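You operate a simulated robot arm through the tools that you are given. There is no shell and no other tool. Be economical: measure what you need, move in short steps, check, and stop when the job is done.

You are at the controls of a simulated robot arm. One attempt, no reset.

JOB
Vent the pump, wind the handwheel back, clear the piston and shut its knob.
Fine: vent first; the weight goes on the bench.

The check looks at the end state, three seconds after you hand in, the way a careful person would. Anything else that was tipped, shoved, dropped, spilled or broken makes it a failure.

ROBOT AND FRAMES
A 6-joint arm with a two-finger parallel gripper, fixed in place. Base frame: the origin is at the foot of the arm, x ahead of it, y to its left, z up; the work surface is at about z = 0.004. Lengths are in m, angles in degrees, forces in N, time in s.
With the tool pointing down near the work surface it reaches from about 0.14 to 0.58 m from the base axis. Its first joint turns from -66.0 to 66.0 degrees. Payload 2.1 kg.
The tool frame sits at the grasp point between the pads (the TCP): z along the fingers, y along the line on which they close. The tips reach 0.03 m beyond it. The gripper opens to 0.094 m. The fingers are 0.028 m wide and 0.01 m thick; the gripper's body (0.05 by 0.096 m) begins 0.055 m behind the TCP.
Orientation is that of the tool frame in the base frame, as [roll, pitch, yaw] about the fixed x, y, z axes, in that order (R = Rz(yaw) Ry(pitch) Rx(roll)). With the fingers straight down and closing along the base's y, the tool's x points along the base's -x, its y along +y and its z along -z.

CONTROLS
- The arm moves only by the tool jog_arm. Its arguments are lists of equal length, an entry for each row: "jaw": the closure, from 0 (fully open) to 1 (shut); "translation": the shift along the tool's x, y, z in units of 150 mm (1.0 is 150 mm), a list of three; "delta_rot": the turn, a rotation vector about the tool's x, y, z in units of 60 degrees (1.0 is 60 degrees), a list of three. In form: {"jaw": [jaw, ...], "translation": [[x, y, z], ...], "delta_rot": [[rx, ry, rz], ...]}. A call has 1 to 8 rows; each row is the pose to reach, as a shift and turn from the pose commanded when the call began, along the tool's axes at that moment. A call with a number of a shift or a turn outside -1 to 1 is refused whole. A row lasts 0.2 s, in which the tool goes at most 0.05 m and 8.6 degrees; a call with a longer step from one row to the next is refused whole, and so is a gripper value outside its range. A pose out of reach is approached as far as the arm can. The call stops where the force on the tool passes 50 N (or 10 N more than at its start, if that is more) or the arm is blocked; 0.2 s more then pass. Each finger travels about 0.072 m/s and halts on what it meets, pressing with about 28 N; the grip force reading is that of the motor and also rises with nothing between the fingers. The clock runs only during rows and for 0.2 s after the last one: add rows that repeat a pose to give the fingers time. It gives the time, the measured TCP pose, the force on the tool (base axes), the opening and the grip force at its end, in the units of the frame above (readings bear some noise).
- Cameras (640 x 400 px; columns grow to the right, rows downward): "scene" is fixed at [0.0716, -0.3869, 0.4836]; the picture's right is [0.61, -0.79, 0.00], its down [-0.44, -0.34, -0.83] and it looks along [0.65, 0.51, -0.56] (base axes); focal length 214 px, centre (320, 200). "wrist" rides on the gripper at [0.076, 0.014, -0.103] in the tool frame; the picture's right is [-0.18, 0.98, 0.00], its down [-0.75, -0.14, -0.64] and it looks along [-0.63, -0.12, 0.77] (tool axes); focal length 243 px, centre (320, 200). There is no depth. A picture from a camera that has moved, and an enlarged one, comes with that camera's place and axes in the base frame and with its lens.
- snapshot(camera): a new picture of that camera. The clock stands still meanwhile.
- inspect(camera, box): a new picture of the part [left, top, right, bottom] of that camera's present view, enlarged. The clock stands still meanwhile.
- sign_off(): hands the job in; it is judged then, once.

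Go step by step. Nothing tells you positions but the pictures and the camera data: compare them with the known pose of the tool, close in by small moves and look again before you grip or let go. The budget is 120 turns and 84 pictures, counting those below and the enlarged ones. Unless the task says otherwise, let go and move clear before handing in, and close with one line.

The tools are called after "Call:" by a JSON object that holds its "fn" and its "kwargs". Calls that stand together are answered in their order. jog_arm: Moves the arm, as the interface text tells. Its arguments: {"type":"object","properties":{"jaw":{"type":"array","items":{"type":"number"}},"translation":{"type":"array","items":{"type":"array","items":{"type":"number"}}},"delta_rot":{"type":"array","items":{"type":"array","items":{"type":"number"}}}},"required":["jaw","translation","delta_rot"]} The other tools are called the same way: snapshot (camera) takes a picture; inspect (camera, box) takes an enlarged picture of a part of a camera's view; sign_off () hands the job in.

At the start:

```text
time: 0.0
tool_pos: [0.3717, 0.0303, 0.3951]
tcp_rot: [179.8, 0.1, -180.0]
ft_force: [-0.5, -1.0, -1.0]
opening: 0.0939
finger_force: 0.0
```

scene: 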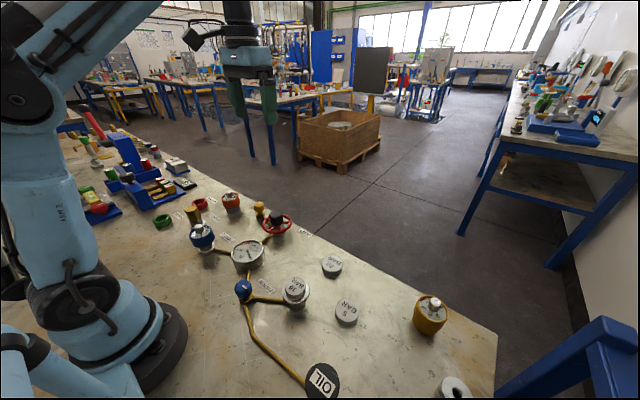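
wrist: 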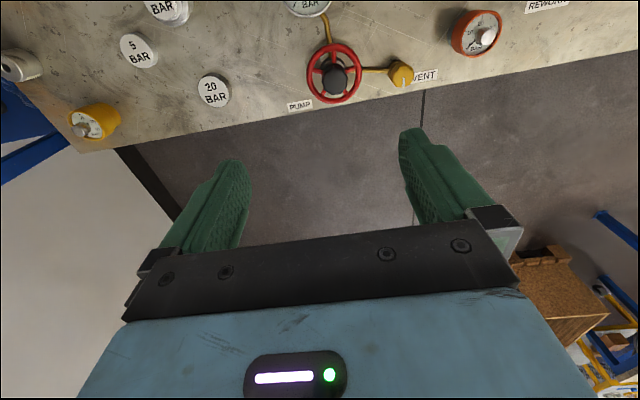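

I see a dead-weight tester: a red handwheel (PUMP), a yellow knob (VENT), a gauge, a blue knob, and a piston carrying a weight. I'll take closer views before I move.

Call:
{"fn": "inspect", "kwargs": {"camera": "scene", "box": [170, 170, 370, 295]}}

Call:
{"fn": "inspect", "kwargs": {"camera": "scene", "box": [220, 240, 380, 340]}}

Call:
{"fn": "inspect", "kwargs": {"camera": "wrist", "box": [100, 0, 500, 140]}}

```text
3.20 times, centred on (270, 232) of scene
camera zoom: at [0.0716, -0.3869, 0.4836], right [0.61, -0.79, 0.0], down [-0.44, -0.34, -0.83], along [0.65, 0.51, -0.56], focal length 686 px, centre (480, 96)
```

zoom: 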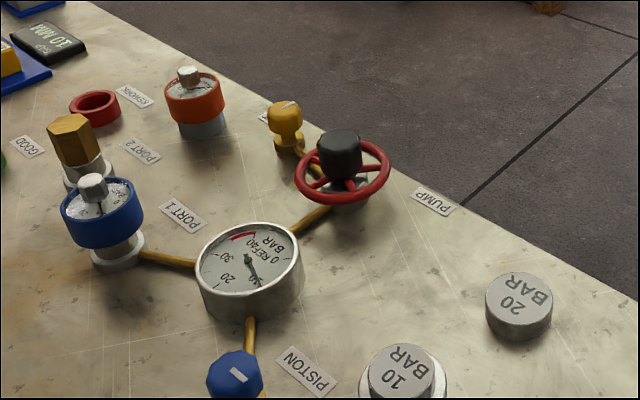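

```text
4.00 times, centred on (300, 290) of scene
camera zoom: at [0.0716, -0.3869, 0.4836], right [0.61, -0.79, 0.0], down [-0.44, -0.34, -0.83], along [0.65, 0.51, -0.56], focal length 858 px, centre (400, -160)
```

zoom: 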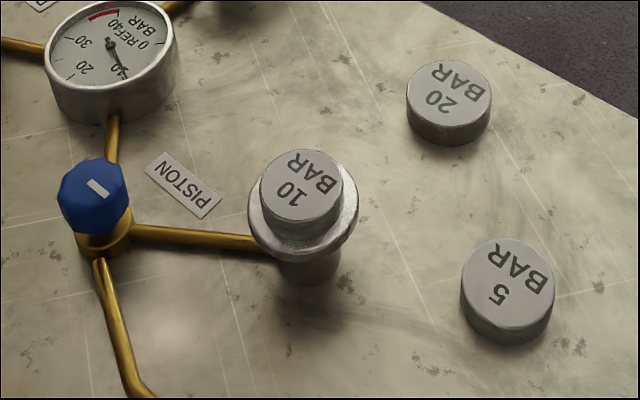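

```text
1.60 times, centred on (300, 70) of wrist
camera zoom: at [0.296, 0.0442, 0.4964], right [0.18, 0.98, 0.0], down [0.75, -0.14, 0.64], along [0.63, -0.12, -0.77], focal length 388 px, centre (352, 408)
```

zoom: 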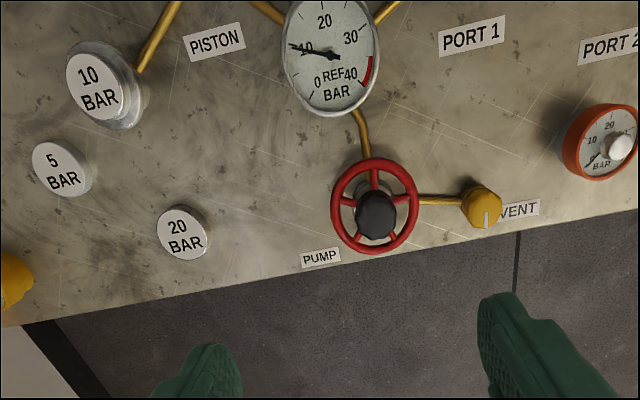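

The vent knob is at about (0.418, 0.158), the handwheel at (0.403, 0.048), the piston weight at (0.26, -0.17) and the blue knob at (0.194, -0.067). I'll go down for a closer look at the vent and wheel.

Call:
{"fn": "jog_arm", "kwargs": {"jaw": [0, 0, 0, 0], "translation": [[0.05, 0.12, 0.25], [0.1, 0.24, 0.5], [0.15, 0.36, 0.75], [0.2, 0.467, 1.0]], "delta_rot": [[0, 0, 0], [0, 0, 0], [0, 0, 0], [0, 0, 0]]}}

Call:
{"fn": "snapshot", "kwargs": {"camera": "wrist"}}

```text
time: 1.0
tool_pos: [0.3416, 0.1026, 0.2442]
tcp_rot: [179.9, 0.0, -179.9]
ft_force: [0.4, 0.0, 0.2]
opening: 0.0942
finger_force: 0.0
```

```text
78 pictures are left
camera wrist: at [0.2655, 0.1169, 0.3464], right [0.18, 0.98, 0.0], down [0.75, -0.14, 0.64], along [0.63, -0.12, -0.77], focal length 243 px, centre (320, 200)
```

wrist: 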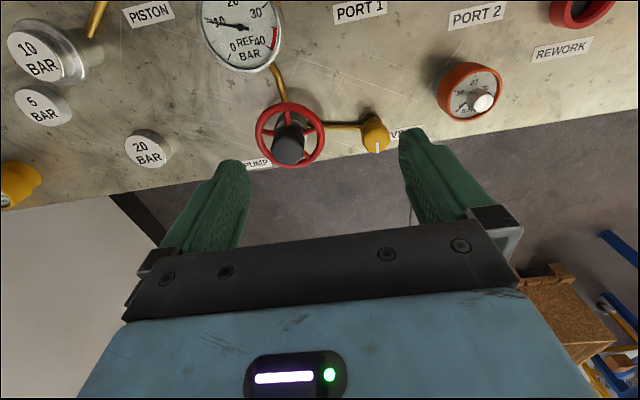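

Call:
{"fn": "inspect", "kwargs": {"camera": "wrist", "box": [240, 70, 432, 190]}}

Call:
{"fn": "inspect", "kwargs": {"camera": "scene", "box": [235, 190, 315, 240]}}

```text
3.33 times, centred on (336, 130) of wrist
camera zoom: at [0.2655, 0.1169, 0.3464], right [0.18, 0.98, 0.0], down [0.75, -0.14, 0.64], along [0.63, -0.12, -0.77], focal length 809 px, centre (267, 433)
```

zoom: 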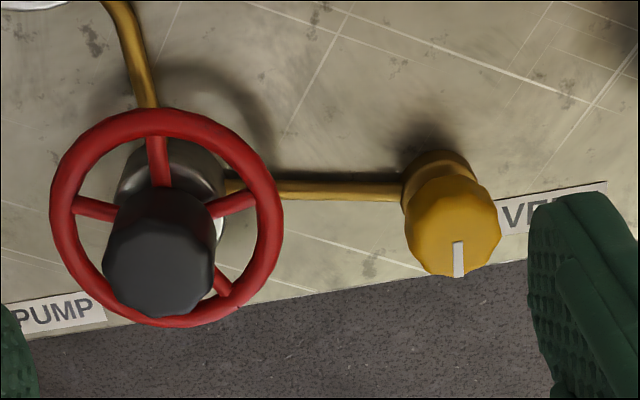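

```text
8.00 times, centred on (275, 215) of scene
camera zoom: at [0.0716, -0.387, 0.4836], right [0.61, -0.79, 0.0], down [-0.44, -0.34, -0.83], along [0.65, 0.51, -0.56], focal length 1716 px, centre (680, 80)
```

zoom: 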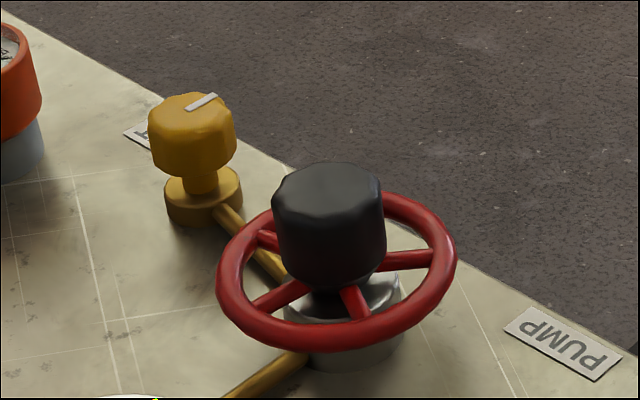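

The vent mark points +x, across its pipe, so I take it as closed. The knob is about 38 mm across at (0.42, 0.16). I'll move above it.

Call:
{"fn": "jog_arm", "kwargs": {"jaw": [0, 0, 0, 0], "translation": [[-0.13, 0.1, 0.2], [-0.26, 0.2, 0.4], [-0.39, 0.3, 0.6], [-0.52, 0.4, 0.8]], "delta_rot": [[0, 0, 0], [0, 0, 0], [0, 0, 0], [0, 0, 0]]}}

Call:
{"fn": "snapshot", "kwargs": {"camera": "wrist"}}

Call:
{"fn": "inspect", "kwargs": {"camera": "scene", "box": [215, 150, 335, 225]}}

```text
time: 2.0
tool_pos: [0.4212, 0.1638, 0.1228]
tcp_rot: [179.9, 0.0, -179.9]
ft_force: [-0.3, 0.3, -0.3]
opening: 0.0939
finger_force: 0.0
```

```text
75 pictures are left
camera wrist: at [0.3446, 0.1764, 0.2257], right [0.18, 0.98, 0.0], down [0.75, -0.14, 0.64], along [0.63, -0.12, -0.77], focal length 243 px, centre (320, 200)
```

wrist: 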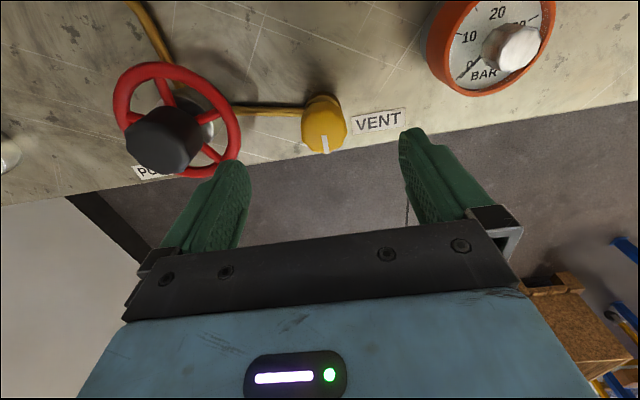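

```text
5.33 times, centred on (275, 188) of scene
camera zoom: at [0.0716, -0.387, 0.4836], right [0.61, -0.79, 0.0], down [-0.44, -0.34, -0.83], along [0.65, 0.51, -0.56], focal length 1144 px, centre (560, 267)
```

zoom: 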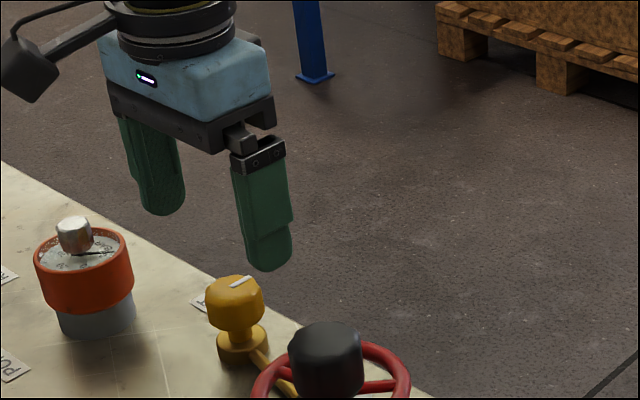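

The knob centre is at about (0.424, 0.166) with its top near z 0.047. I'll narrow the jaws to about 0.06 and lower onto it.

Call:
{"fn": "jog_arm", "kwargs": {"jaw": [0.36, 0.36, 0.36, 0.36], "translation": [[-0.02, 0.015, 0.0], [-0.02, 0.015, 0.15], [-0.02, 0.015, 0.3], [-0.02, 0.015, 0.44]], "delta_rot": [[0, 0, 0], [0, 0, 0], [0, 0, 0], [0, 0, 0]]}}

Call:
{"fn": "snapshot", "kwargs": {"camera": "wrist"}}

Call:
{"fn": "inspect", "kwargs": {"camera": "scene", "box": [215, 150, 335, 225]}}

```text
time: 3.0
tool_pos: [0.4243, 0.1642, 0.0578]
tcp_rot: [180.0, 0.0, -180.0]
ft_force: [-0.6, -0.8, -0.3]
opening: 0.0601
finger_force: 0.1
```

```text
73 pictures are left
camera wrist: at [0.3472, 0.1778, 0.1608], right [0.18, 0.98, 0.0], down [0.75, -0.14, 0.64], along [0.63, -0.12, -0.77], focal length 243 px, centre (320, 200)
```

wrist: 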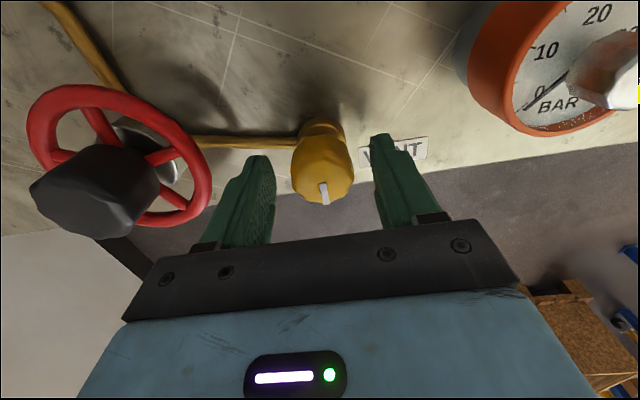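

```text
5.33 times, centred on (275, 188) of scene
camera zoom: at [0.0716, -0.3869, 0.4836], right [0.61, -0.79, 0.0], down [-0.44, -0.34, -0.83], along [0.65, 0.51, -0.56], focal length 1144 px, centre (560, 267)
```

zoom: 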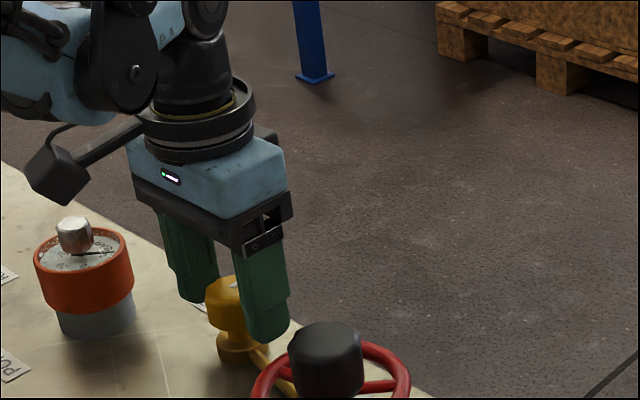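

The knob sits between the fingers. I'll close on it and make a small counter-clockwise test turn.

Call:
{"fn": "jog_arm", "kwargs": {"jaw": [0.7, 0.7, 0.7, 0.7, 0.7, 0.7], "translation": [[-0.007, 0.008, 0], [-0.007, 0.008, 0], [-0.007, 0.008, 0], [-0.007, 0.008, 0], [-0.007, 0.008, 0], [-0.007, 0.008, 0]], "delta_rot": [[0, 0, 0], [0, 0, 0], [0, 0, 0], [0, 0, -0.13], [0, 0, -0.26], [0, 0, -0.39]]}}

Call:
{"fn": "snapshot", "kwargs": {"camera": "wrist"}}

Call:
{"fn": "inspect", "kwargs": {"camera": "scene", "box": [180, 200, 340, 300]}}

```text
time: 4.4
tool_pos: [0.4253, 0.1652, 0.0578]
tcp_rot: [179.9, 0.3, -156.4]
ft_force: [-1.1, -0.5, 2.2]
opening: 0.0355
finger_force: 44.7
```

```text
71 pictures are left
camera wrist: at [0.3495, 0.1471, 0.1608], right [-0.22, 0.97, 0.0], down [0.75, 0.17, 0.64], along [0.63, 0.15, -0.76], focal length 243 px, centre (320, 200)
```

wrist: 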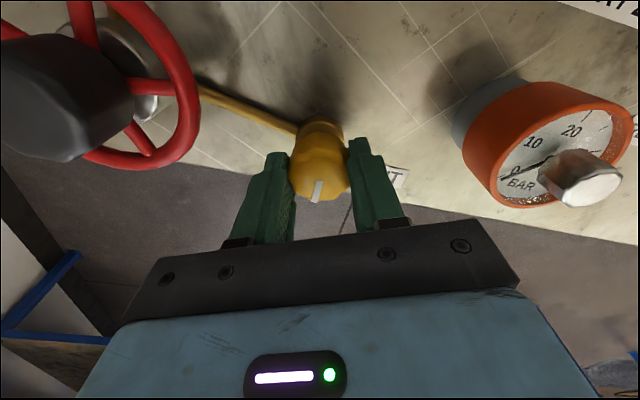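

```text
4.00 times, centred on (260, 250) of scene
camera zoom: at [0.0716, -0.387, 0.4836], right [0.61, -0.79, 0.0], down [-0.44, -0.34, -0.83], along [0.65, 0.51, -0.56], focal length 858 px, centre (560, 0)
```

zoom: 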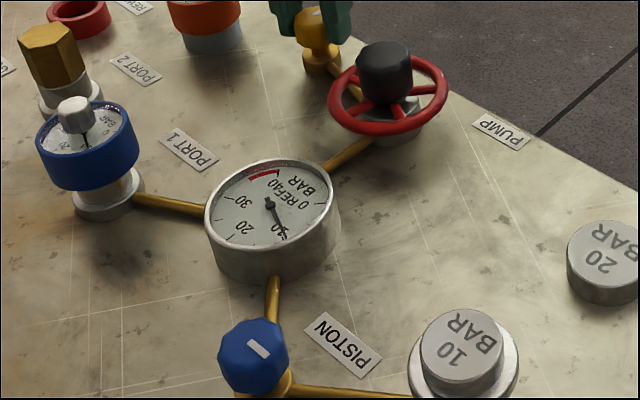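

The knob turns freely with the gripper. I'll keep going counter-clockwise.

Call:
{"fn": "jog_arm", "kwargs": {"jaw": [0.7, 0.7, 0.7, 0.7, 0.7, 0.7, 0.7, 0.7], "translation": [[0, 0, 0], [0, 0, 0], [0, 0, 0], [0, 0, 0], [0, 0, 0], [0, 0, 0], [0, 0, 0], [0, 0, 0]], "delta_rot": [[0, 0, -0.13], [0, 0, -0.26], [0, 0, -0.39], [0, 0, -0.52], [0, 0, -0.65], [0, 0, -0.78], [0, 0, -0.91], [0, 0, -1.0]]}}

Call:
{"fn": "snapshot", "kwargs": {"camera": "wrist"}}

Call:
{"fn": "inspect", "kwargs": {"camera": "scene", "box": [180, 190, 340, 290]}}

```text
time: 6.2
tool_pos: [0.4241, 0.1634, 0.0591]
tcp_rot: [-180.0, 0.2, -96.5]
ft_force: [-2.3, 1.6, 10.8]
opening: 0.0353
finger_force: 44.7
```

```text
69 pictures are left
camera wrist: at [0.402, 0.09, 0.1608], right [-0.96, 0.29, 0.0], down [0.22, 0.73, 0.64], along [0.19, 0.62, -0.77], focal length 243 px, centre (320, 200)
```

wrist: 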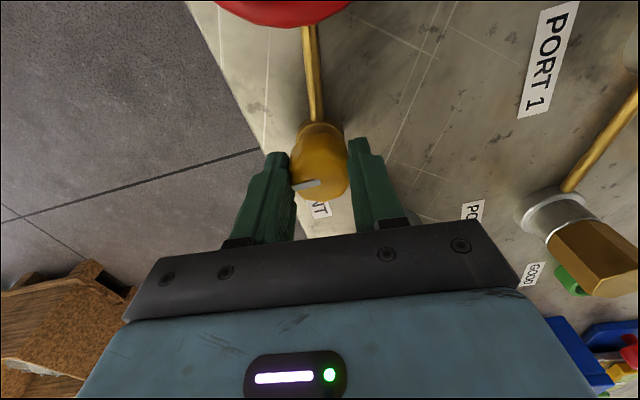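

```text
4.00 times, centred on (260, 240) of scene
camera zoom: at [0.0715, -0.387, 0.4836], right [0.61, -0.79, 0.0], down [-0.44, -0.34, -0.83], along [0.65, 0.51, -0.56], focal length 858 px, centre (560, 40)
```

zoom: 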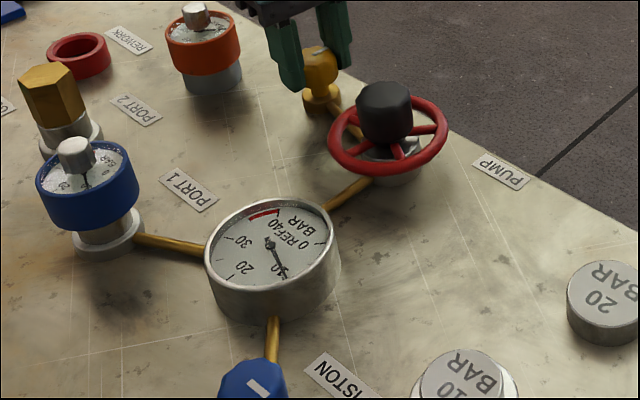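

The mark still points +x, so the knob slipped: that way is its stop. I'll turn clockwise instead, which swings the mark toward the pipe.

Call:
{"fn": "jog_arm", "kwargs": {"jaw": [0.7, 0.7, 0.7, 0.7], "translation": [[0, 0, 0], [0, 0, 0], [0, 0, 0], [0, 0, 0]], "delta_rot": [[0, 0, 0.13], [0, 0, 0.26], [0, 0, 0.39], [0, 0, 0.5]]}}

Call:
{"fn": "inspect", "kwargs": {"camera": "wrist", "box": [220, 80, 412, 200]}}

Call:
{"fn": "inspect", "kwargs": {"camera": "scene", "box": [180, 190, 340, 290]}}

```text
time: 7.2
tool_pos: [0.4259, 0.1654, 0.0588]
tcp_rot: [-180.0, 0.2, -126.7]
ft_force: [1.0, 5.4, 6.5]
opening: 0.0352
finger_force: 45.3
```

```text
3.33 times, centred on (316, 140) of wrist
camera zoom: at [0.3675, 0.1115, 0.1606], right [-0.68, 0.74, 0.0], down [0.56, 0.52, 0.65], along [0.47, 0.44, -0.76], focal length 809 px, centre (333, 400)
```

zoom: 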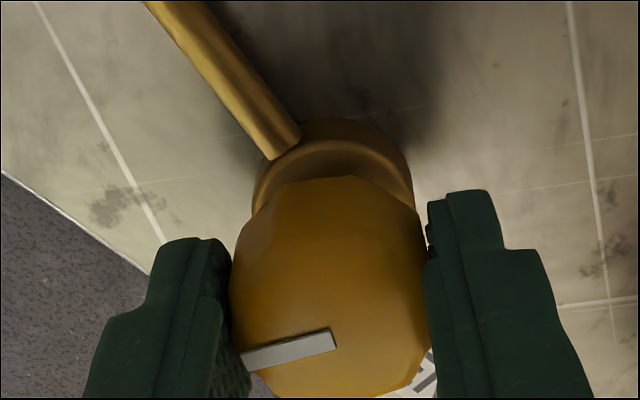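

```text
4.00 times, centred on (260, 240) of scene
camera zoom: at [0.0715, -0.387, 0.4836], right [0.61, -0.79, 0.0], down [-0.44, -0.34, -0.83], along [0.65, 0.51, -0.56], focal length 858 px, centre (560, 40)
```

zoom: 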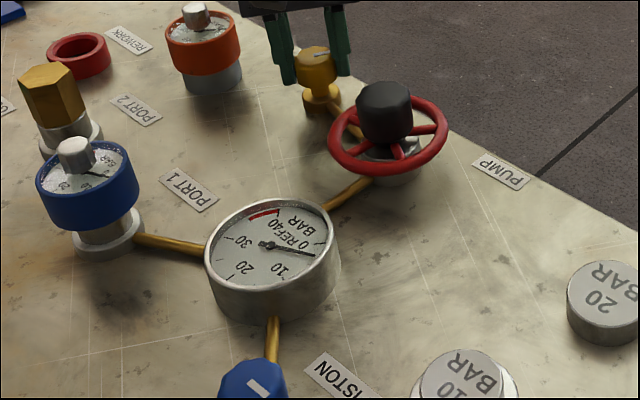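

The knob followed and the gauge is dropping, so clockwise vents. I'll continue to the along-pipe position.

Call:
{"fn": "jog_arm", "kwargs": {"jaw": [0.7, 0.7, 0.7, 0.7, 0.7, 0.7, 0.7, 0.7], "translation": [[0, 0, 0], [0, 0, 0], [0, 0, 0], [0, 0, 0], [0, 0, 0], [0, 0, 0], [0, 0, 0], [0, 0, 0]], "delta_rot": [[0, 0, 0.13], [0, 0, 0.26], [0, 0, 0.39], [0, 0, 0.52], [0, 0, 0.65], [0, 0, 0.78], [0, 0, 0.91], [0, 0, 1.0]]}}

Call:
{"fn": "inspect", "kwargs": {"camera": "wrist", "box": [220, 80, 412, 200]}}

Call:
{"fn": "inspect", "kwargs": {"camera": "scene", "box": [180, 190, 340, 290]}}

```text
time: 9.0
tool_pos: [0.424, 0.1638, 0.0585]
tcp_rot: [179.8, 0.0, 173.3]
ft_force: [-7.4, 12.3, 7.3]
opening: 0.0353
finger_force: 45.4
```

```text
3.33 times, centred on (316, 140) of wrist
camera zoom: at [0.3507, 0.1873, 0.161], right [0.3, 0.95, 0.0], down [0.73, -0.23, 0.64], along [0.61, -0.19, -0.77], focal length 809 px, centre (333, 400)
```

zoom: 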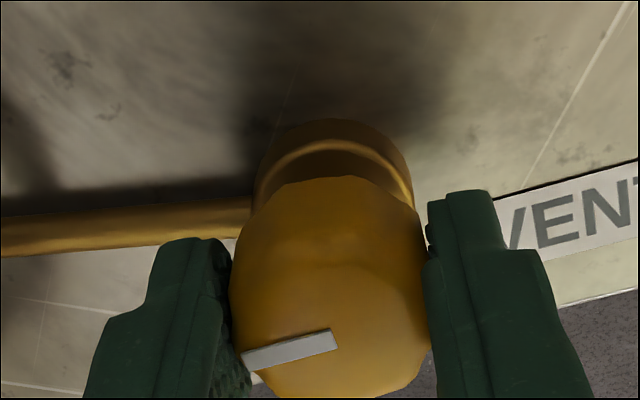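

```text
4.00 times, centred on (260, 240) of scene
camera zoom: at [0.0715, -0.387, 0.4836], right [0.61, -0.79, 0.0], down [-0.44, -0.34, -0.83], along [0.65, 0.51, -0.56], focal length 858 px, centre (560, 40)
```

zoom: 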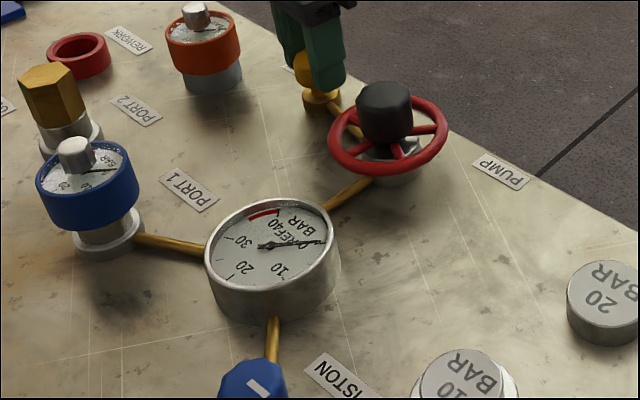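

The gauge reads 0. I'll push a bit further clockwise to be sure it is fully open, then release and lift.

Call:
{"fn": "jog_arm", "kwargs": {"jaw": [0.7, 0.7, 0.7], "translation": [[0, 0, 0], [0, 0, 0], [0, 0, 0]], "delta_rot": [[0, 0, 0.13], [0, 0, 0.26], [0, 0, 0.3]]}}

Call:
{"fn": "inspect", "kwargs": {"camera": "wrist", "box": [220, 80, 412, 200]}}

```text
time: 9.8
tool_pos: [0.4252, 0.1643, 0.0585]
tcp_rot: [179.8, 0.1, 155.3]
ft_force: [2.6, 12.2, -0.8]
opening: 0.0352
finger_force: 44.8
```

```text
3.33 times, centred on (316, 140) of wrist
camera zoom: at [0.3621, 0.2089, 0.1606], right [0.58, 0.82, 0.0], down [0.62, -0.44, 0.64], along [0.53, -0.37, -0.77], focal length 809 px, centre (333, 400)
```

zoom: 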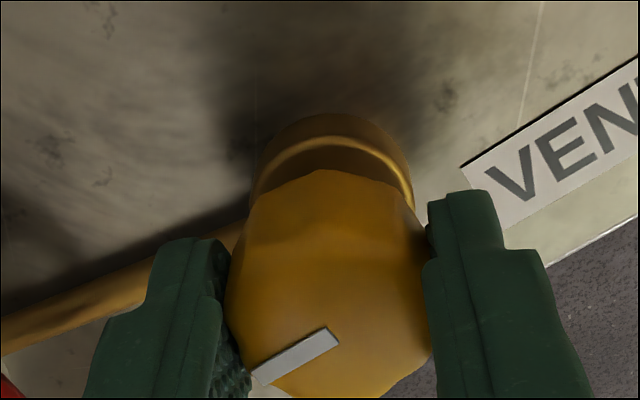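

It slipped against the stop with the mark along the pipe, so the vent is fully open. I'll release, lift, and square the gripper up again.

Call:
{"fn": "jog_arm", "kwargs": {"jaw": [0.36, 0.36, 0.36, 0.36, 0.2, 0, 0, 0], "translation": [[0, 0, 0], [0, 0, 0], [0, 0, -0.2], [0, 0, -0.4], [0, 0, -0.6], [0, 0, -0.7], [0, 0, -0.7], [0, 0, -0.7]], "delta_rot": [[0, 0, 0], [0, 0, 0], [0, 0, 0], [0, 0, 0], [0, 0, -0.1], [0, 0, -0.2], [0, 0, -0.3], [0, 0, -0.41]]}}

```text
time: 11.6
tool_pos: [0.4252, 0.1651, 0.1646]
tcp_rot: [179.8, 0.1, -179.8]
ft_force: [-0.2, 0.7, -0.1]
opening: 0.094
finger_force: 0.2
```

Next I'll move over the handwheel and look.

Call:
{"fn": "jog_arm", "kwargs": {"jaw": [0, 0, 0], "translation": [[0.1, -0.26, 0], [0.15, -0.52, 0], [0.15, -0.78, 0]], "delta_rot": [[0, 0, 0], [0, 0, 0], [0, 0, 0]]}}

Call:
{"fn": "snapshot", "kwargs": {"camera": "wrist"}}

Call:
{"fn": "inspect", "kwargs": {"camera": "scene", "box": [200, 180, 360, 280]}}

```text
time: 12.4
tool_pos: [0.4023, 0.046, 0.1649]
tcp_rot: [180.0, 0.2, -179.9]
ft_force: [-0.4, 0.3, -0.5]
opening: 0.0939
finger_force: 0.0
```

```text
62 pictures are left
camera wrist: at [0.3264, 0.0614, 0.2668], right [0.18, 0.98, 0.0], down [0.75, -0.14, 0.64], along [0.63, -0.12, -0.77], focal length 243 px, centre (320, 200)
```

wrist: 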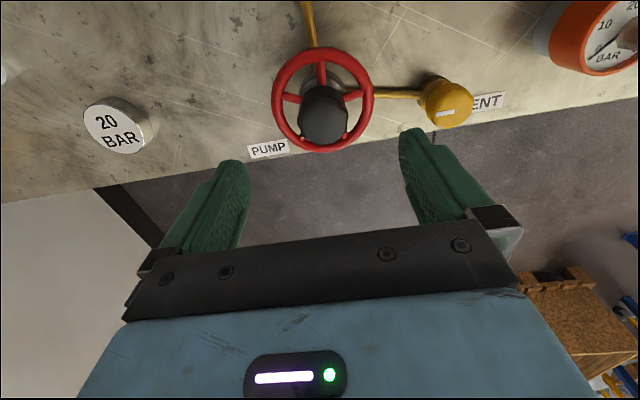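

```text
4.00 times, centred on (280, 230) of scene
camera zoom: at [0.0716, -0.3869, 0.4836], right [0.61, -0.79, 0.0], down [-0.44, -0.34, -0.83], along [0.65, 0.51, -0.56], focal length 858 px, centre (480, 80)
```

zoom: 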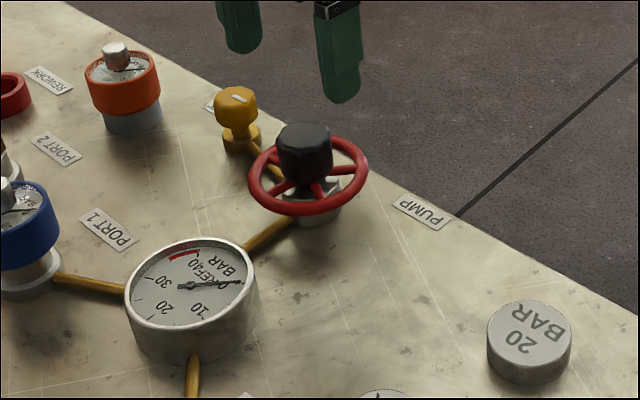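

The hub is about 38 mm across, centred at (0.405, 0.049) with its top near z 0.076. I'll grip it above the spokes.

Call:
{"fn": "jog_arm", "kwargs": {"jaw": [0.3, 0.36, 0.36, 0.36], "translation": [[-0.02, 0.017, 0.1], [-0.02, 0.017, 0.24], [-0.02, 0.017, 0.38], [-0.02, 0.017, 0.51]], "delta_rot": [[0, 0, 0], [0, 0, 0], [0, 0, 0], [0, 0, 0]]}}

Call:
{"fn": "snapshot", "kwargs": {"camera": "wrist"}}

Call:
{"fn": "inspect", "kwargs": {"camera": "scene", "box": [220, 170, 348, 250]}}

```text
time: 13.4
tool_pos: [0.4053, 0.0498, 0.0861]
tcp_rot: [179.9, 0.1, -180.0]
ft_force: [1.1, -0.7, -0.8]
opening: 0.0604
finger_force: 0.1
```

```text
60 pictures are left
camera wrist: at [0.3294, 0.0637, 0.1888], right [0.18, 0.98, 0.0], down [0.75, -0.14, 0.64], along [0.63, -0.12, -0.77], focal length 243 px, centre (320, 200)
```

wrist: 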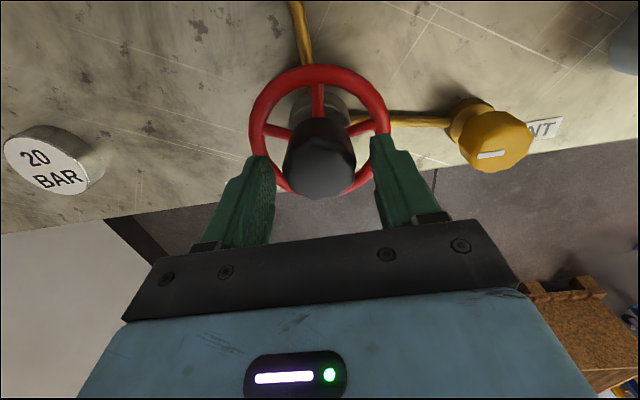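

```text
5.00 times, centred on (284, 210) of scene
camera zoom: at [0.0716, -0.3869, 0.4836], right [0.61, -0.79, 0.0], down [-0.44, -0.34, -0.83], along [0.65, 0.51, -0.56], focal length 1072 px, centre (500, 150)
```

zoom: 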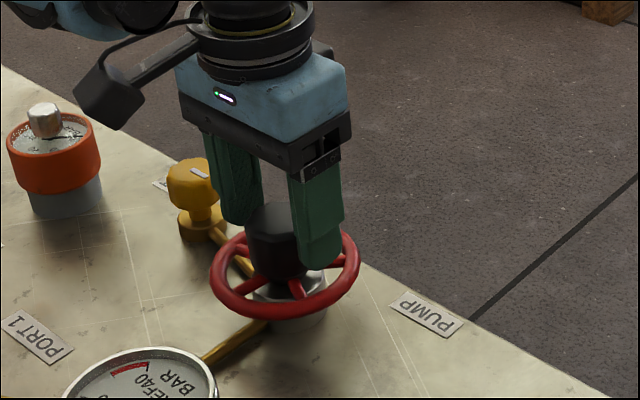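

The hub is between the fingers. I'll close and test-turn counter-clockwise by 39°.

Call:
{"fn": "jog_arm", "kwargs": {"jaw": [0.75, 0.75, 0.75, 0.75, 0.75, 0.75, 0.75, 0.75], "translation": [[0, 0, 0], [0, 0, 0], [0, 0, 0], [0, 0, 0], [0, 0, 0], [0, 0, 0], [0, 0, 0], [0, 0, 0]], "delta_rot": [[0, 0, 0], [0, 0, 0], [0, 0, 0], [0, 0, -0.13], [0, 0, -0.26], [0, 0, -0.39], [0, 0, -0.52], [0, 0, -0.65]]}}

Call:
{"fn": "inspect", "kwargs": {"camera": "wrist", "box": [220, 50, 440, 200]}}

Call:
{"fn": "inspect", "kwargs": {"camera": "scene", "box": [220, 170, 348, 250]}}

```text
time: 15.2
tool_pos: [0.4049, 0.0506, 0.0877]
tcp_rot: [179.9, 0.3, -140.9]
ft_force: [-0.1, 9.0, -30.9]
opening: 0.0405
finger_force: 44.8
```

```text
2.67 times, centred on (330, 125) of wrist
camera zoom: at [0.3374, 0.0125, 0.1891], right [-0.48, 0.88, 0.0], down [0.67, 0.36, 0.64], along [0.56, 0.31, -0.76], focal length 647 px, centre (293, 400)
```

zoom: 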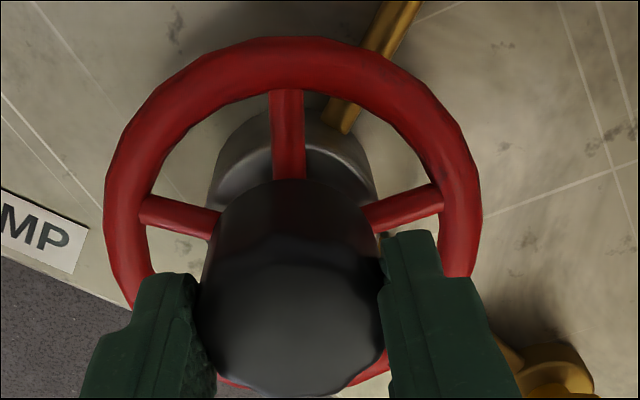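

```text
5.00 times, centred on (284, 210) of scene
camera zoom: at [0.0717, -0.3869, 0.4836], right [0.61, -0.79, 0.0], down [-0.44, -0.34, -0.83], along [0.65, 0.51, -0.56], focal length 1072 px, centre (500, 150)
```

zoom: 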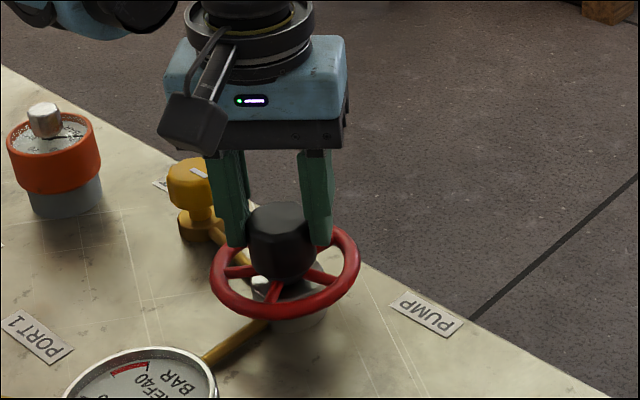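

The wheel turned with the gripper. I'll continue and watch the vertical force.

Call:
{"fn": "jog_arm", "kwargs": {"jaw": [0.75, 0.75, 0.75, 0.75, 0.75, 0.75], "translation": [[0, 0, 0], [0, 0, 0], [0, 0, 0], [0, 0, 0], [0, 0, 0], [0, 0, 0]], "delta_rot": [[0, 0, -0.13], [0, 0, -0.26], [0, 0, -0.39], [0, 0, -0.52], [0, 0, -0.65], [0, 0, -0.78]]}}

Call:
{"fn": "inspect", "kwargs": {"camera": "wrist", "box": [220, 50, 440, 200]}}

Call:
{"fn": "inspect", "kwargs": {"camera": "scene", "box": [220, 170, 348, 250]}}

```text
time: 16.6
tool_pos: [0.4055, 0.0501, 0.088]
tcp_rot: [180.0, 0.2, -94.3]
ft_force: [-15.2, 6.8, 10.2]
opening: 0.0406
finger_force: 44.7
```

```text
2.67 times, centred on (330, 125) of wrist
camera zoom: at [0.3854, -0.025, 0.1894], right [-0.97, 0.26, 0.0], down [0.2, 0.74, 0.64], along [0.16, 0.62, -0.77], focal length 647 px, centre (293, 400)
```

zoom: 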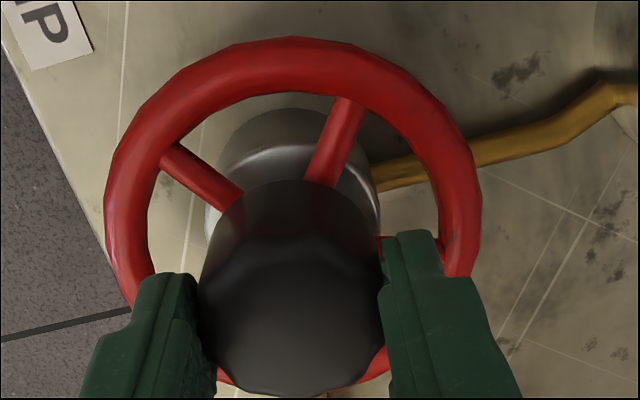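

```text
5.00 times, centred on (284, 210) of scene
camera zoom: at [0.0715, -0.387, 0.4836], right [0.61, -0.79, 0.0], down [-0.44, -0.34, -0.83], along [0.65, 0.51, -0.56], focal length 1072 px, centre (500, 150)
```

zoom: 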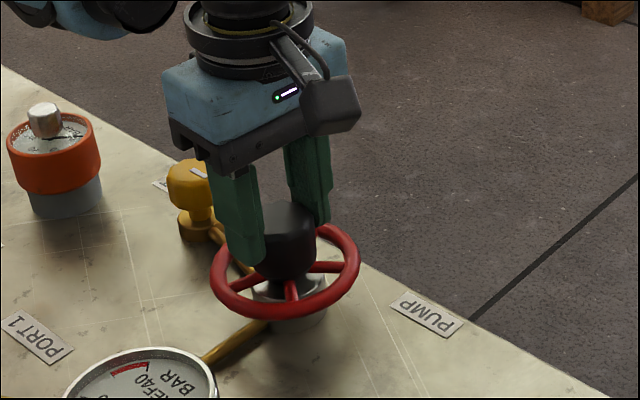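

The wheel turned a further 20° or so and then slipped in the grip, perhaps at its stop. I'll regrip and check.

Call:
{"fn": "jog_arm", "kwargs": {"jaw": [0.4, 0.4, 0.4, 0.4, 0.4, 0.4, 0.4, 0.4], "translation": [[0, 0, 0], [0, 0, 0], [0, 0, 0], [0, 0, 0], [0, 0, 0], [0, 0, 0], [0, 0, 0], [0, 0, 0]], "delta_rot": [[0, 0, 0], [0, 0, 0.13], [0, 0, 0.26], [0, 0, 0.39], [0, 0, 0.52], [0, 0, 0.65], [0, 0, 0.78], [0, 0, 0.91]]}}

Call:
{"fn": "jog_arm", "kwargs": {"jaw": [0.75, 0.75, 0.75, 0.75, 0.75, 0.75, 0.75], "translation": [[0, 0, 0], [0, 0, 0], [0, 0, 0], [0, 0, 0], [0, 0, 0], [0, 0, 0], [0, 0, 0]], "delta_rot": [[0, 0, 0], [0, 0, 0], [0, 0, 0], [0, 0, -0.13], [0, 0, -0.26], [0, 0, -0.39], [0, 0, -0.52]]}}

Call:
{"fn": "inspect", "kwargs": {"camera": "scene", "box": [220, 170, 348, 250]}}

Call:
{"fn": "inspect", "kwargs": {"camera": "wrist", "box": [220, 50, 440, 200]}}

```text
time: 18.4
tool_pos: [0.4051, 0.0497, 0.0855]
tcp_rot: [-179.9, 0.2, -148.8]
ft_force: [-0.1, -0.4, -0.9]
opening: 0.0564
finger_force: 0.1
```

```text
time: 20.0
tool_pos: [0.4048, 0.0503, 0.0867]
tcp_rot: [180.0, 0.3, -117.5]
ft_force: [-4.2, 3.8, 2.0]
opening: 0.0409
finger_force: 45.2
```

```text
5.00 times, centred on (284, 210) of scene
camera zoom: at [0.0716, -0.3869, 0.4836], right [0.61, -0.79, 0.0], down [-0.44, -0.34, -0.83], along [0.65, 0.51, -0.56], focal length 1072 px, centre (500, 150)
```

zoom: 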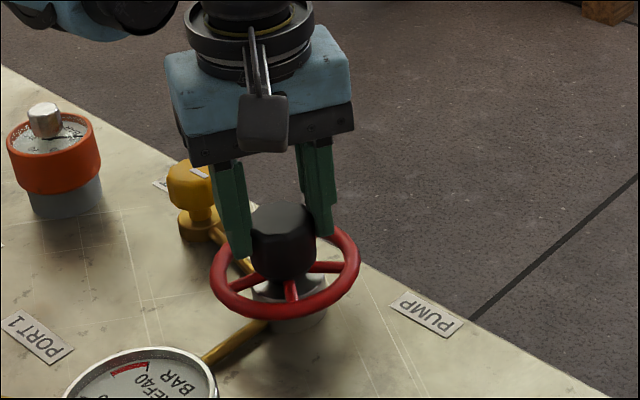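

```text
2.67 times, centred on (330, 125) of wrist
camera zoom: at [0.3573, -0.0115, 0.1885], right [-0.79, 0.62, 0.0], down [0.47, 0.6, 0.64], along [0.4, 0.51, -0.76], focal length 647 px, centre (293, 400)
```

zoom: 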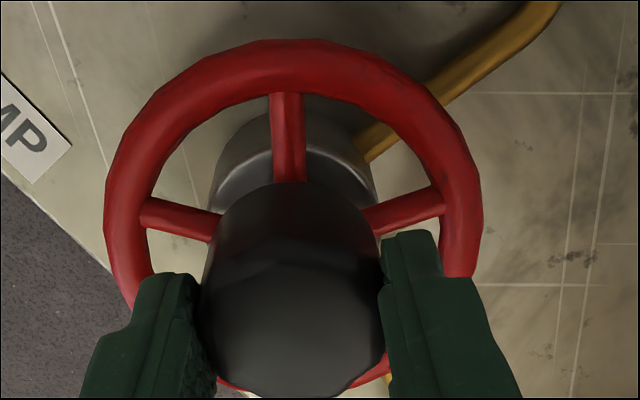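

The wheel is at a hard counter-clockwise stop, about 60° from where it started. With the vent open, I'll wind clockwise once to learn the total travel and confirm which end is "back".

Call:
{"fn": "jog_arm", "kwargs": {"jaw": [0.75, 0.75, 0.75, 0.75, 0.75, 0.75, 0.75, 0.75], "translation": [[0, 0, 0], [0, 0, 0], [0, 0, 0], [0, 0, 0], [0, 0, 0], [0, 0, 0], [0, 0, 0], [0, 0, 0]], "delta_rot": [[0, 0, 0.12], [0, 0, 0.25], [0, 0, 0.38], [0, 0, 0.51], [0, 0, 0.64], [0, 0, 0.77], [0, 0, 0.9], [0, 0, 1.0]]}}

Call:
{"fn": "jog_arm", "kwargs": {"jaw": [0.75, 0.75, 0.75, 0.75, 0.75, 0.75, 0.75, 0.75], "translation": [[0, 0, 0], [0, 0, 0], [0, 0, 0], [0, 0, 0], [0, 0, 0], [0, 0, 0], [0, 0, 0], [0, 0, 0]], "delta_rot": [[0, 0, 0.12], [0, 0, 0.25], [0, 0, 0.38], [0, 0, 0.51], [0, 0, 0.64], [0, 0, 0.77], [0, 0, 0.9], [0, 0, 1.0]]}}

Call:
{"fn": "inspect", "kwargs": {"camera": "wrist", "box": [220, 50, 440, 200]}}

Call:
{"fn": "inspect", "kwargs": {"camera": "scene", "box": [180, 190, 340, 290]}}

```text
time: 21.8
tool_pos: [0.4049, 0.0497, 0.0873]
tcp_rot: [179.9, 0.1, -177.6]
ft_force: [-10.3, 3.2, -29.2]
opening: 0.0403
finger_force: 45.1
```

```text
time: 23.6
tool_pos: [0.4053, 0.0495, 0.0879]
tcp_rot: [180.0, 0.1, 122.2]
ft_force: [-13.5, -8.6, -26.0]
opening: 0.0404
finger_force: 45.2
```

```text
2.67 times, centred on (330, 125) of wrist
camera zoom: at [0.3767, 0.1213, 0.1893], right [0.93, 0.37, 0.0], down [0.28, -0.71, 0.64], along [0.24, -0.6, -0.77], focal length 647 px, centre (293, 400)
```

zoom: 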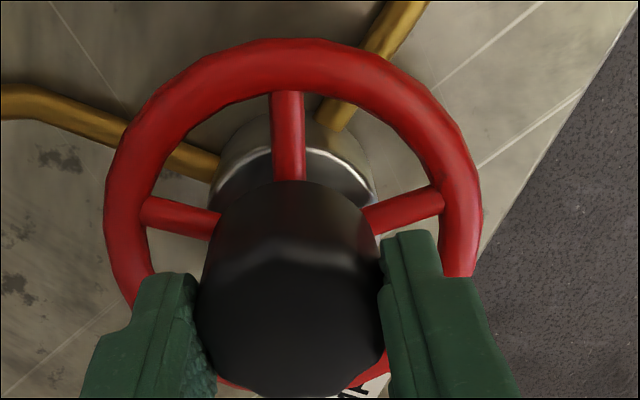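

```text
4.00 times, centred on (260, 240) of scene
camera zoom: at [0.0717, -0.3869, 0.4836], right [0.61, -0.79, 0.0], down [-0.44, -0.34, -0.83], along [0.65, 0.51, -0.56], focal length 858 px, centre (560, 40)
```

zoom: 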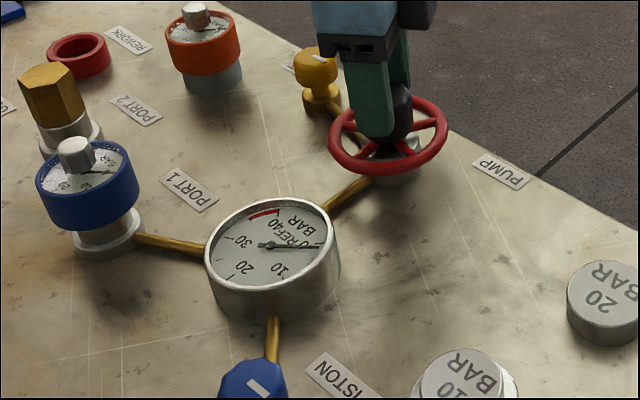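

The wheel turned 120° clockwise without a stop, and the needle looks slightly lifted. I'll zoom in on the gauge.

Call:
{"fn": "inspect", "kwargs": {"camera": "scene", "box": [224, 233, 272, 263]}}

Call:
{"fn": "jog_arm", "kwargs": {"jaw": [0.75, 0.75, 0.75, 0.75], "translation": [[0, 0, 0], [0, 0, 0], [0, 0, 0], [0, 0, 0]], "delta_rot": [[0, 0, 0], [0, 0, 0], [0, 0, 0], [0, 0, 0]]}}

Call:
{"fn": "inspect", "kwargs": {"camera": "scene", "box": [224, 233, 272, 263]}}

```text
13.33 times, centred on (248, 248) of scene
camera zoom: at [0.0717, -0.3869, 0.4836], right [0.61, -0.79, 0.0], down [-0.44, -0.34, -0.83], along [0.65, 0.51, -0.56], focal length 2860 px, centre (1280, -440)
```

zoom: 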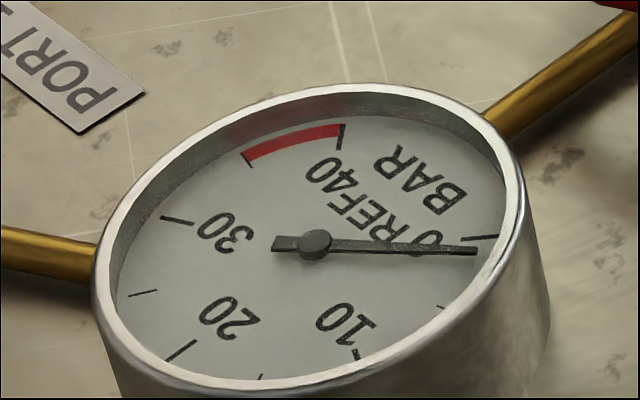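

```text
time: 24.6
tool_pos: [0.4049, 0.05, 0.0871]
tcp_rot: [-179.9, 0.0, 122.5]
ft_force: [-12.5, -13.7, -23.0]
opening: 0.0404
finger_force: 45.5
```

```text
13.33 times, centred on (248, 248) of scene
camera zoom: at [0.0717, -0.3869, 0.4836], right [0.61, -0.79, 0.0], down [-0.44, -0.34, -0.83], along [0.65, 0.51, -0.56], focal length 2860 px, centre (1280, -440)
```

zoom: 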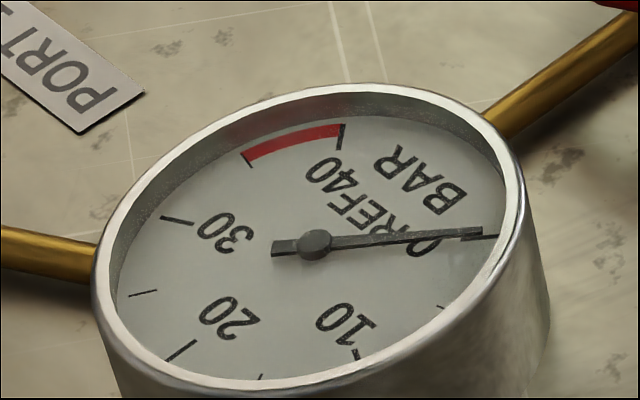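

The needle lifted while I wound clockwise and then settled back, so clockwise pumps and counter-clockwise is "back". I'll wind counter-clockwise to the stop.

Call:
{"fn": "jog_arm", "kwargs": {"jaw": [0.75, 0.75, 0.75, 0.75, 0.75, 0.75, 0.75, 0.75], "translation": [[0, 0, 0], [0, 0, 0], [0, 0, 0], [0, 0, 0], [0, 0, 0], [0, 0, 0], [0, 0, 0], [0, 0, 0]], "delta_rot": [[0, 0, -0.12], [0, 0, -0.25], [0, 0, -0.38], [0, 0, -0.51], [0, 0, -0.64], [0, 0, -0.77], [0, 0, -0.9], [0, 0, -1.0]]}}

Call:
{"fn": "jog_arm", "kwargs": {"jaw": [0.75, 0.75, 0.75, 0.75, 0.75, 0.75, 0.75, 0.75], "translation": [[0, 0, 0], [0, 0, 0], [0, 0, 0], [0, 0, 0], [0, 0, 0], [0, 0, 0], [0, 0, 0], [0, 0, 0]], "delta_rot": [[0, 0, -0.12], [0, 0, -0.25], [0, 0, -0.38], [0, 0, -0.51], [0, 0, -0.64], [0, 0, -0.77], [0, 0, -0.9], [0, 0, -1.0]]}}

Call:
{"fn": "jog_arm", "kwargs": {"jaw": [0.75, 0.75, 0.75, 0.75], "translation": [[0, 0, 0], [0, 0, 0], [0, 0, 0], [0, 0, 0]], "delta_rot": [[0, 0, -0.12], [0, 0, -0.25], [0, 0, -0.38], [0, 0, -0.5]]}}

Call:
{"fn": "inspect", "kwargs": {"camera": "wrist", "box": [220, 50, 440, 200]}}

Call:
{"fn": "inspect", "kwargs": {"camera": "scene", "box": [220, 170, 348, 250]}}

```text
time: 26.4
tool_pos: [0.4053, 0.0508, 0.0872]
tcp_rot: [179.9, 0.2, -177.4]
ft_force: [-7.2, -4.9, -9.4]
opening: 0.0407
finger_force: 45.2
```

```text
time: 28.2
tool_pos: [0.4051, 0.0503, 0.0876]
tcp_rot: [180.0, 0.2, -117.4]
ft_force: [-13.4, -0.7, -4.6]
opening: 0.0401
finger_force: 44.9
```

```text
time: 29.2
tool_pos: [0.4047, 0.0498, 0.0866]
tcp_rot: [180.0, 0.0, -87.5]
ft_force: [-15.1, 5.1, 6.2]
opening: 0.0405
finger_force: 44.7
```

```text
2.67 times, centred on (330, 125) of wrist
camera zoom: at [0.3942, -0.0278, 0.189], right [-0.99, 0.14, 0.0], down [0.11, 0.76, 0.64], along [0.09, 0.64, -0.77], focal length 647 px, centre (293, 400)
```

zoom: 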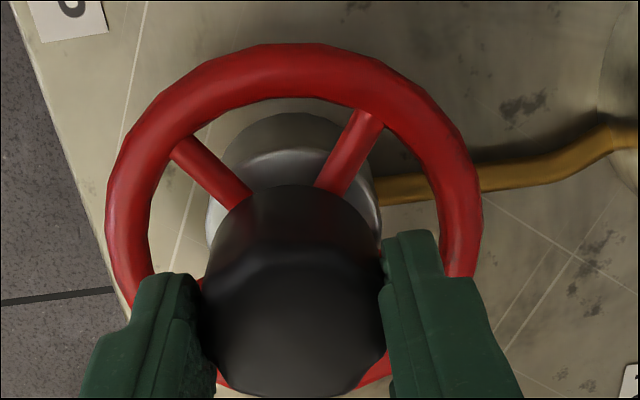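

```text
5.00 times, centred on (284, 210) of scene
camera zoom: at [0.0715, -0.387, 0.4836], right [0.61, -0.79, 0.0], down [-0.44, -0.34, -0.83], along [0.65, 0.51, -0.56], focal length 1072 px, centre (500, 150)
```

zoom: 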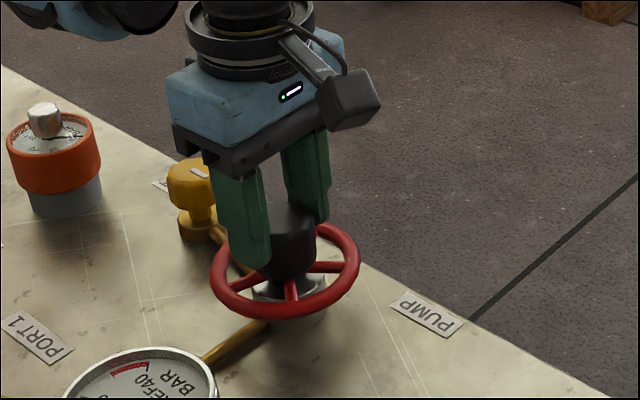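

The wheel is back at its stop with the spokes where they were before. I'll release, lift straight up, and turn back toward square.

Call:
{"fn": "jog_arm", "kwargs": {"jaw": [0.4, 0.3, 0.2, 0.0, 0, 0, 0, 0], "translation": [[0, 0, 0], [0, 0, 0], [0, 0, -0.2], [0, 0, -0.45], [0, 0, -0.6], [0, 0, -0.6], [0, 0, -0.6], [0, 0, -0.6]], "delta_rot": [[0, 0, 0], [0, 0, 0], [0, 0, 0], [0, 0, 0.1], [0, 0, 0.23], [0, 0, 0.36], [0, 0, 0.49], [0, 0, 0.62]]}}

Call:
{"fn": "jog_arm", "kwargs": {"jaw": [0, 0, 0, 0, 0, 0, 0, 0], "translation": [[0, 0, 0], [0, 0, 0], [0, 0, 0], [0, 0, 0], [0, 0, 0], [0, 0, 0], [0, 0, 0], [0, 0, 0]], "delta_rot": [[0, 0, 0.12], [0, 0, 0.24], [0, 0, 0.36], [0, 0, 0.48], [0, 0, 0.6], [0, 0, 0.72], [0, 0, 0.84], [0, 0, 0.92]]}}

```text
time: 31.0
tool_pos: [0.4057, 0.0485, 0.1773]
tcp_rot: [180.0, 0.3, -124.9]
ft_force: [0.2, -0.3, 1.0]
opening: 0.0939
finger_force: 0.0
```

```text
time: 32.8
tool_pos: [0.4045, 0.0497, 0.1774]
tcp_rot: [179.9, 0.1, 179.9]
ft_force: [0.0, -0.3, 0.6]
opening: 0.0942
finger_force: 0.1
```

Next I'll travel to above the piston weight.

Call:
{"fn": "jog_arm", "kwargs": {"jaw": [0, 0, 0, 0], "translation": [[0.17, -0.23, 0], [0.34, -0.46, 0], [0.51, -0.69, 0], [0.68, -0.92, 0]], "delta_rot": [[0, 0, 0], [0, 0, 0], [0, 0, 0], [0, 0, 0]]}}

Call:
{"fn": "jog_arm", "kwargs": {"jaw": [0, 0], "translation": [[0.15, -0.27, 0], [0.3, -0.53, 0]], "delta_rot": [[0, 0, 0], [0, 0, 0]]}}

Call:
{"fn": "snapshot", "kwargs": {"camera": "wrist"}}

Call:
{"fn": "inspect", "kwargs": {"camera": "scene", "box": [180, 200, 372, 320]}}

```text
time: 33.8
tool_pos: [0.3021, -0.0844, 0.176]
tcp_rot: [179.9, 0.1, -179.8]
ft_force: [0.0, -0.5, -0.2]
opening: 0.0941
finger_force: 0.0
```

```text
time: 34.4
tool_pos: [0.2547, -0.1663, 0.1763]
tcp_rot: [179.9, 0.1, -179.9]
ft_force: [0.2, -0.3, -1.0]
opening: 0.0939
finger_force: 0.1
```

```text
46 pictures are left
camera wrist: at [0.1791, -0.152, 0.2789], right [0.18, 0.98, 0.0], down [0.75, -0.14, 0.64], along [0.63, -0.12, -0.77], focal length 243 px, centre (320, 200)
```

wrist: 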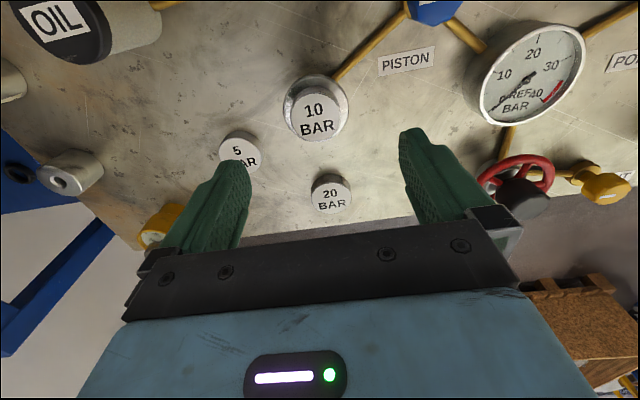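

```text
3.33 times, centred on (276, 260) of scene
camera zoom: at [0.0716, -0.3869, 0.4836], right [0.61, -0.79, 0.0], down [-0.44, -0.34, -0.83], along [0.65, 0.51, -0.56], focal length 715 px, centre (467, 0)
```

zoom: 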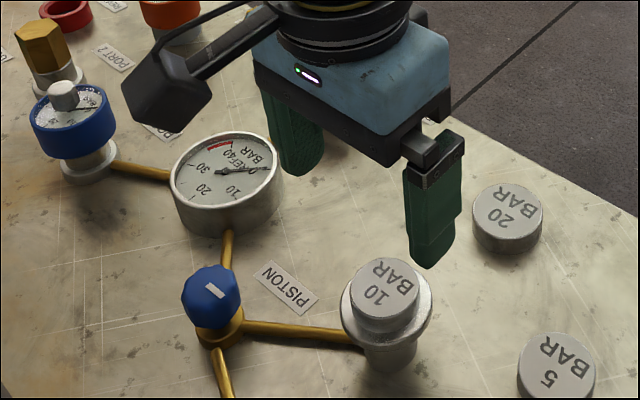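

Call:
{"fn": "inspect", "kwargs": {"camera": "wrist", "box": [208, 60, 400, 180]}}

Call:
{"fn": "inspect", "kwargs": {"camera": "scene", "box": [260, 265, 340, 315]}}

```text
3.33 times, centred on (304, 120) of wrist
camera zoom: at [0.1791, -0.152, 0.2789], right [0.18, 0.98, 0.0], down [0.75, -0.14, 0.64], along [0.63, -0.12, -0.77], focal length 809 px, centre (373, 467)
```

zoom: 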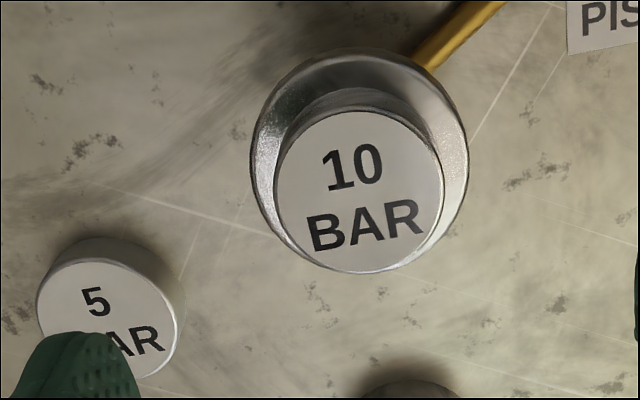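

```text
8.00 times, centred on (300, 290) of scene
camera zoom: at [0.0716, -0.3869, 0.4836], right [0.61, -0.79, 0.0], down [-0.44, -0.34, -0.83], along [0.65, 0.51, -0.56], focal length 1716 px, centre (480, -520)
```

zoom: 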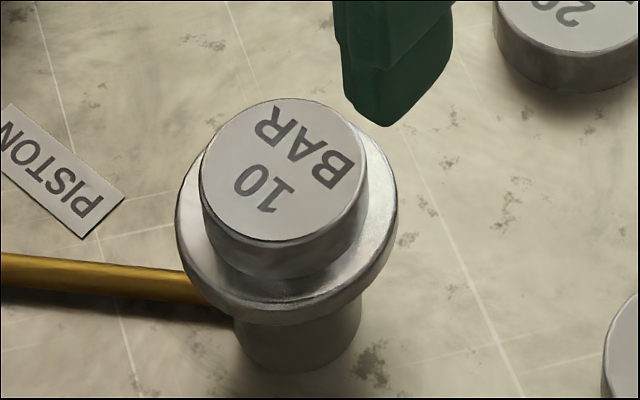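

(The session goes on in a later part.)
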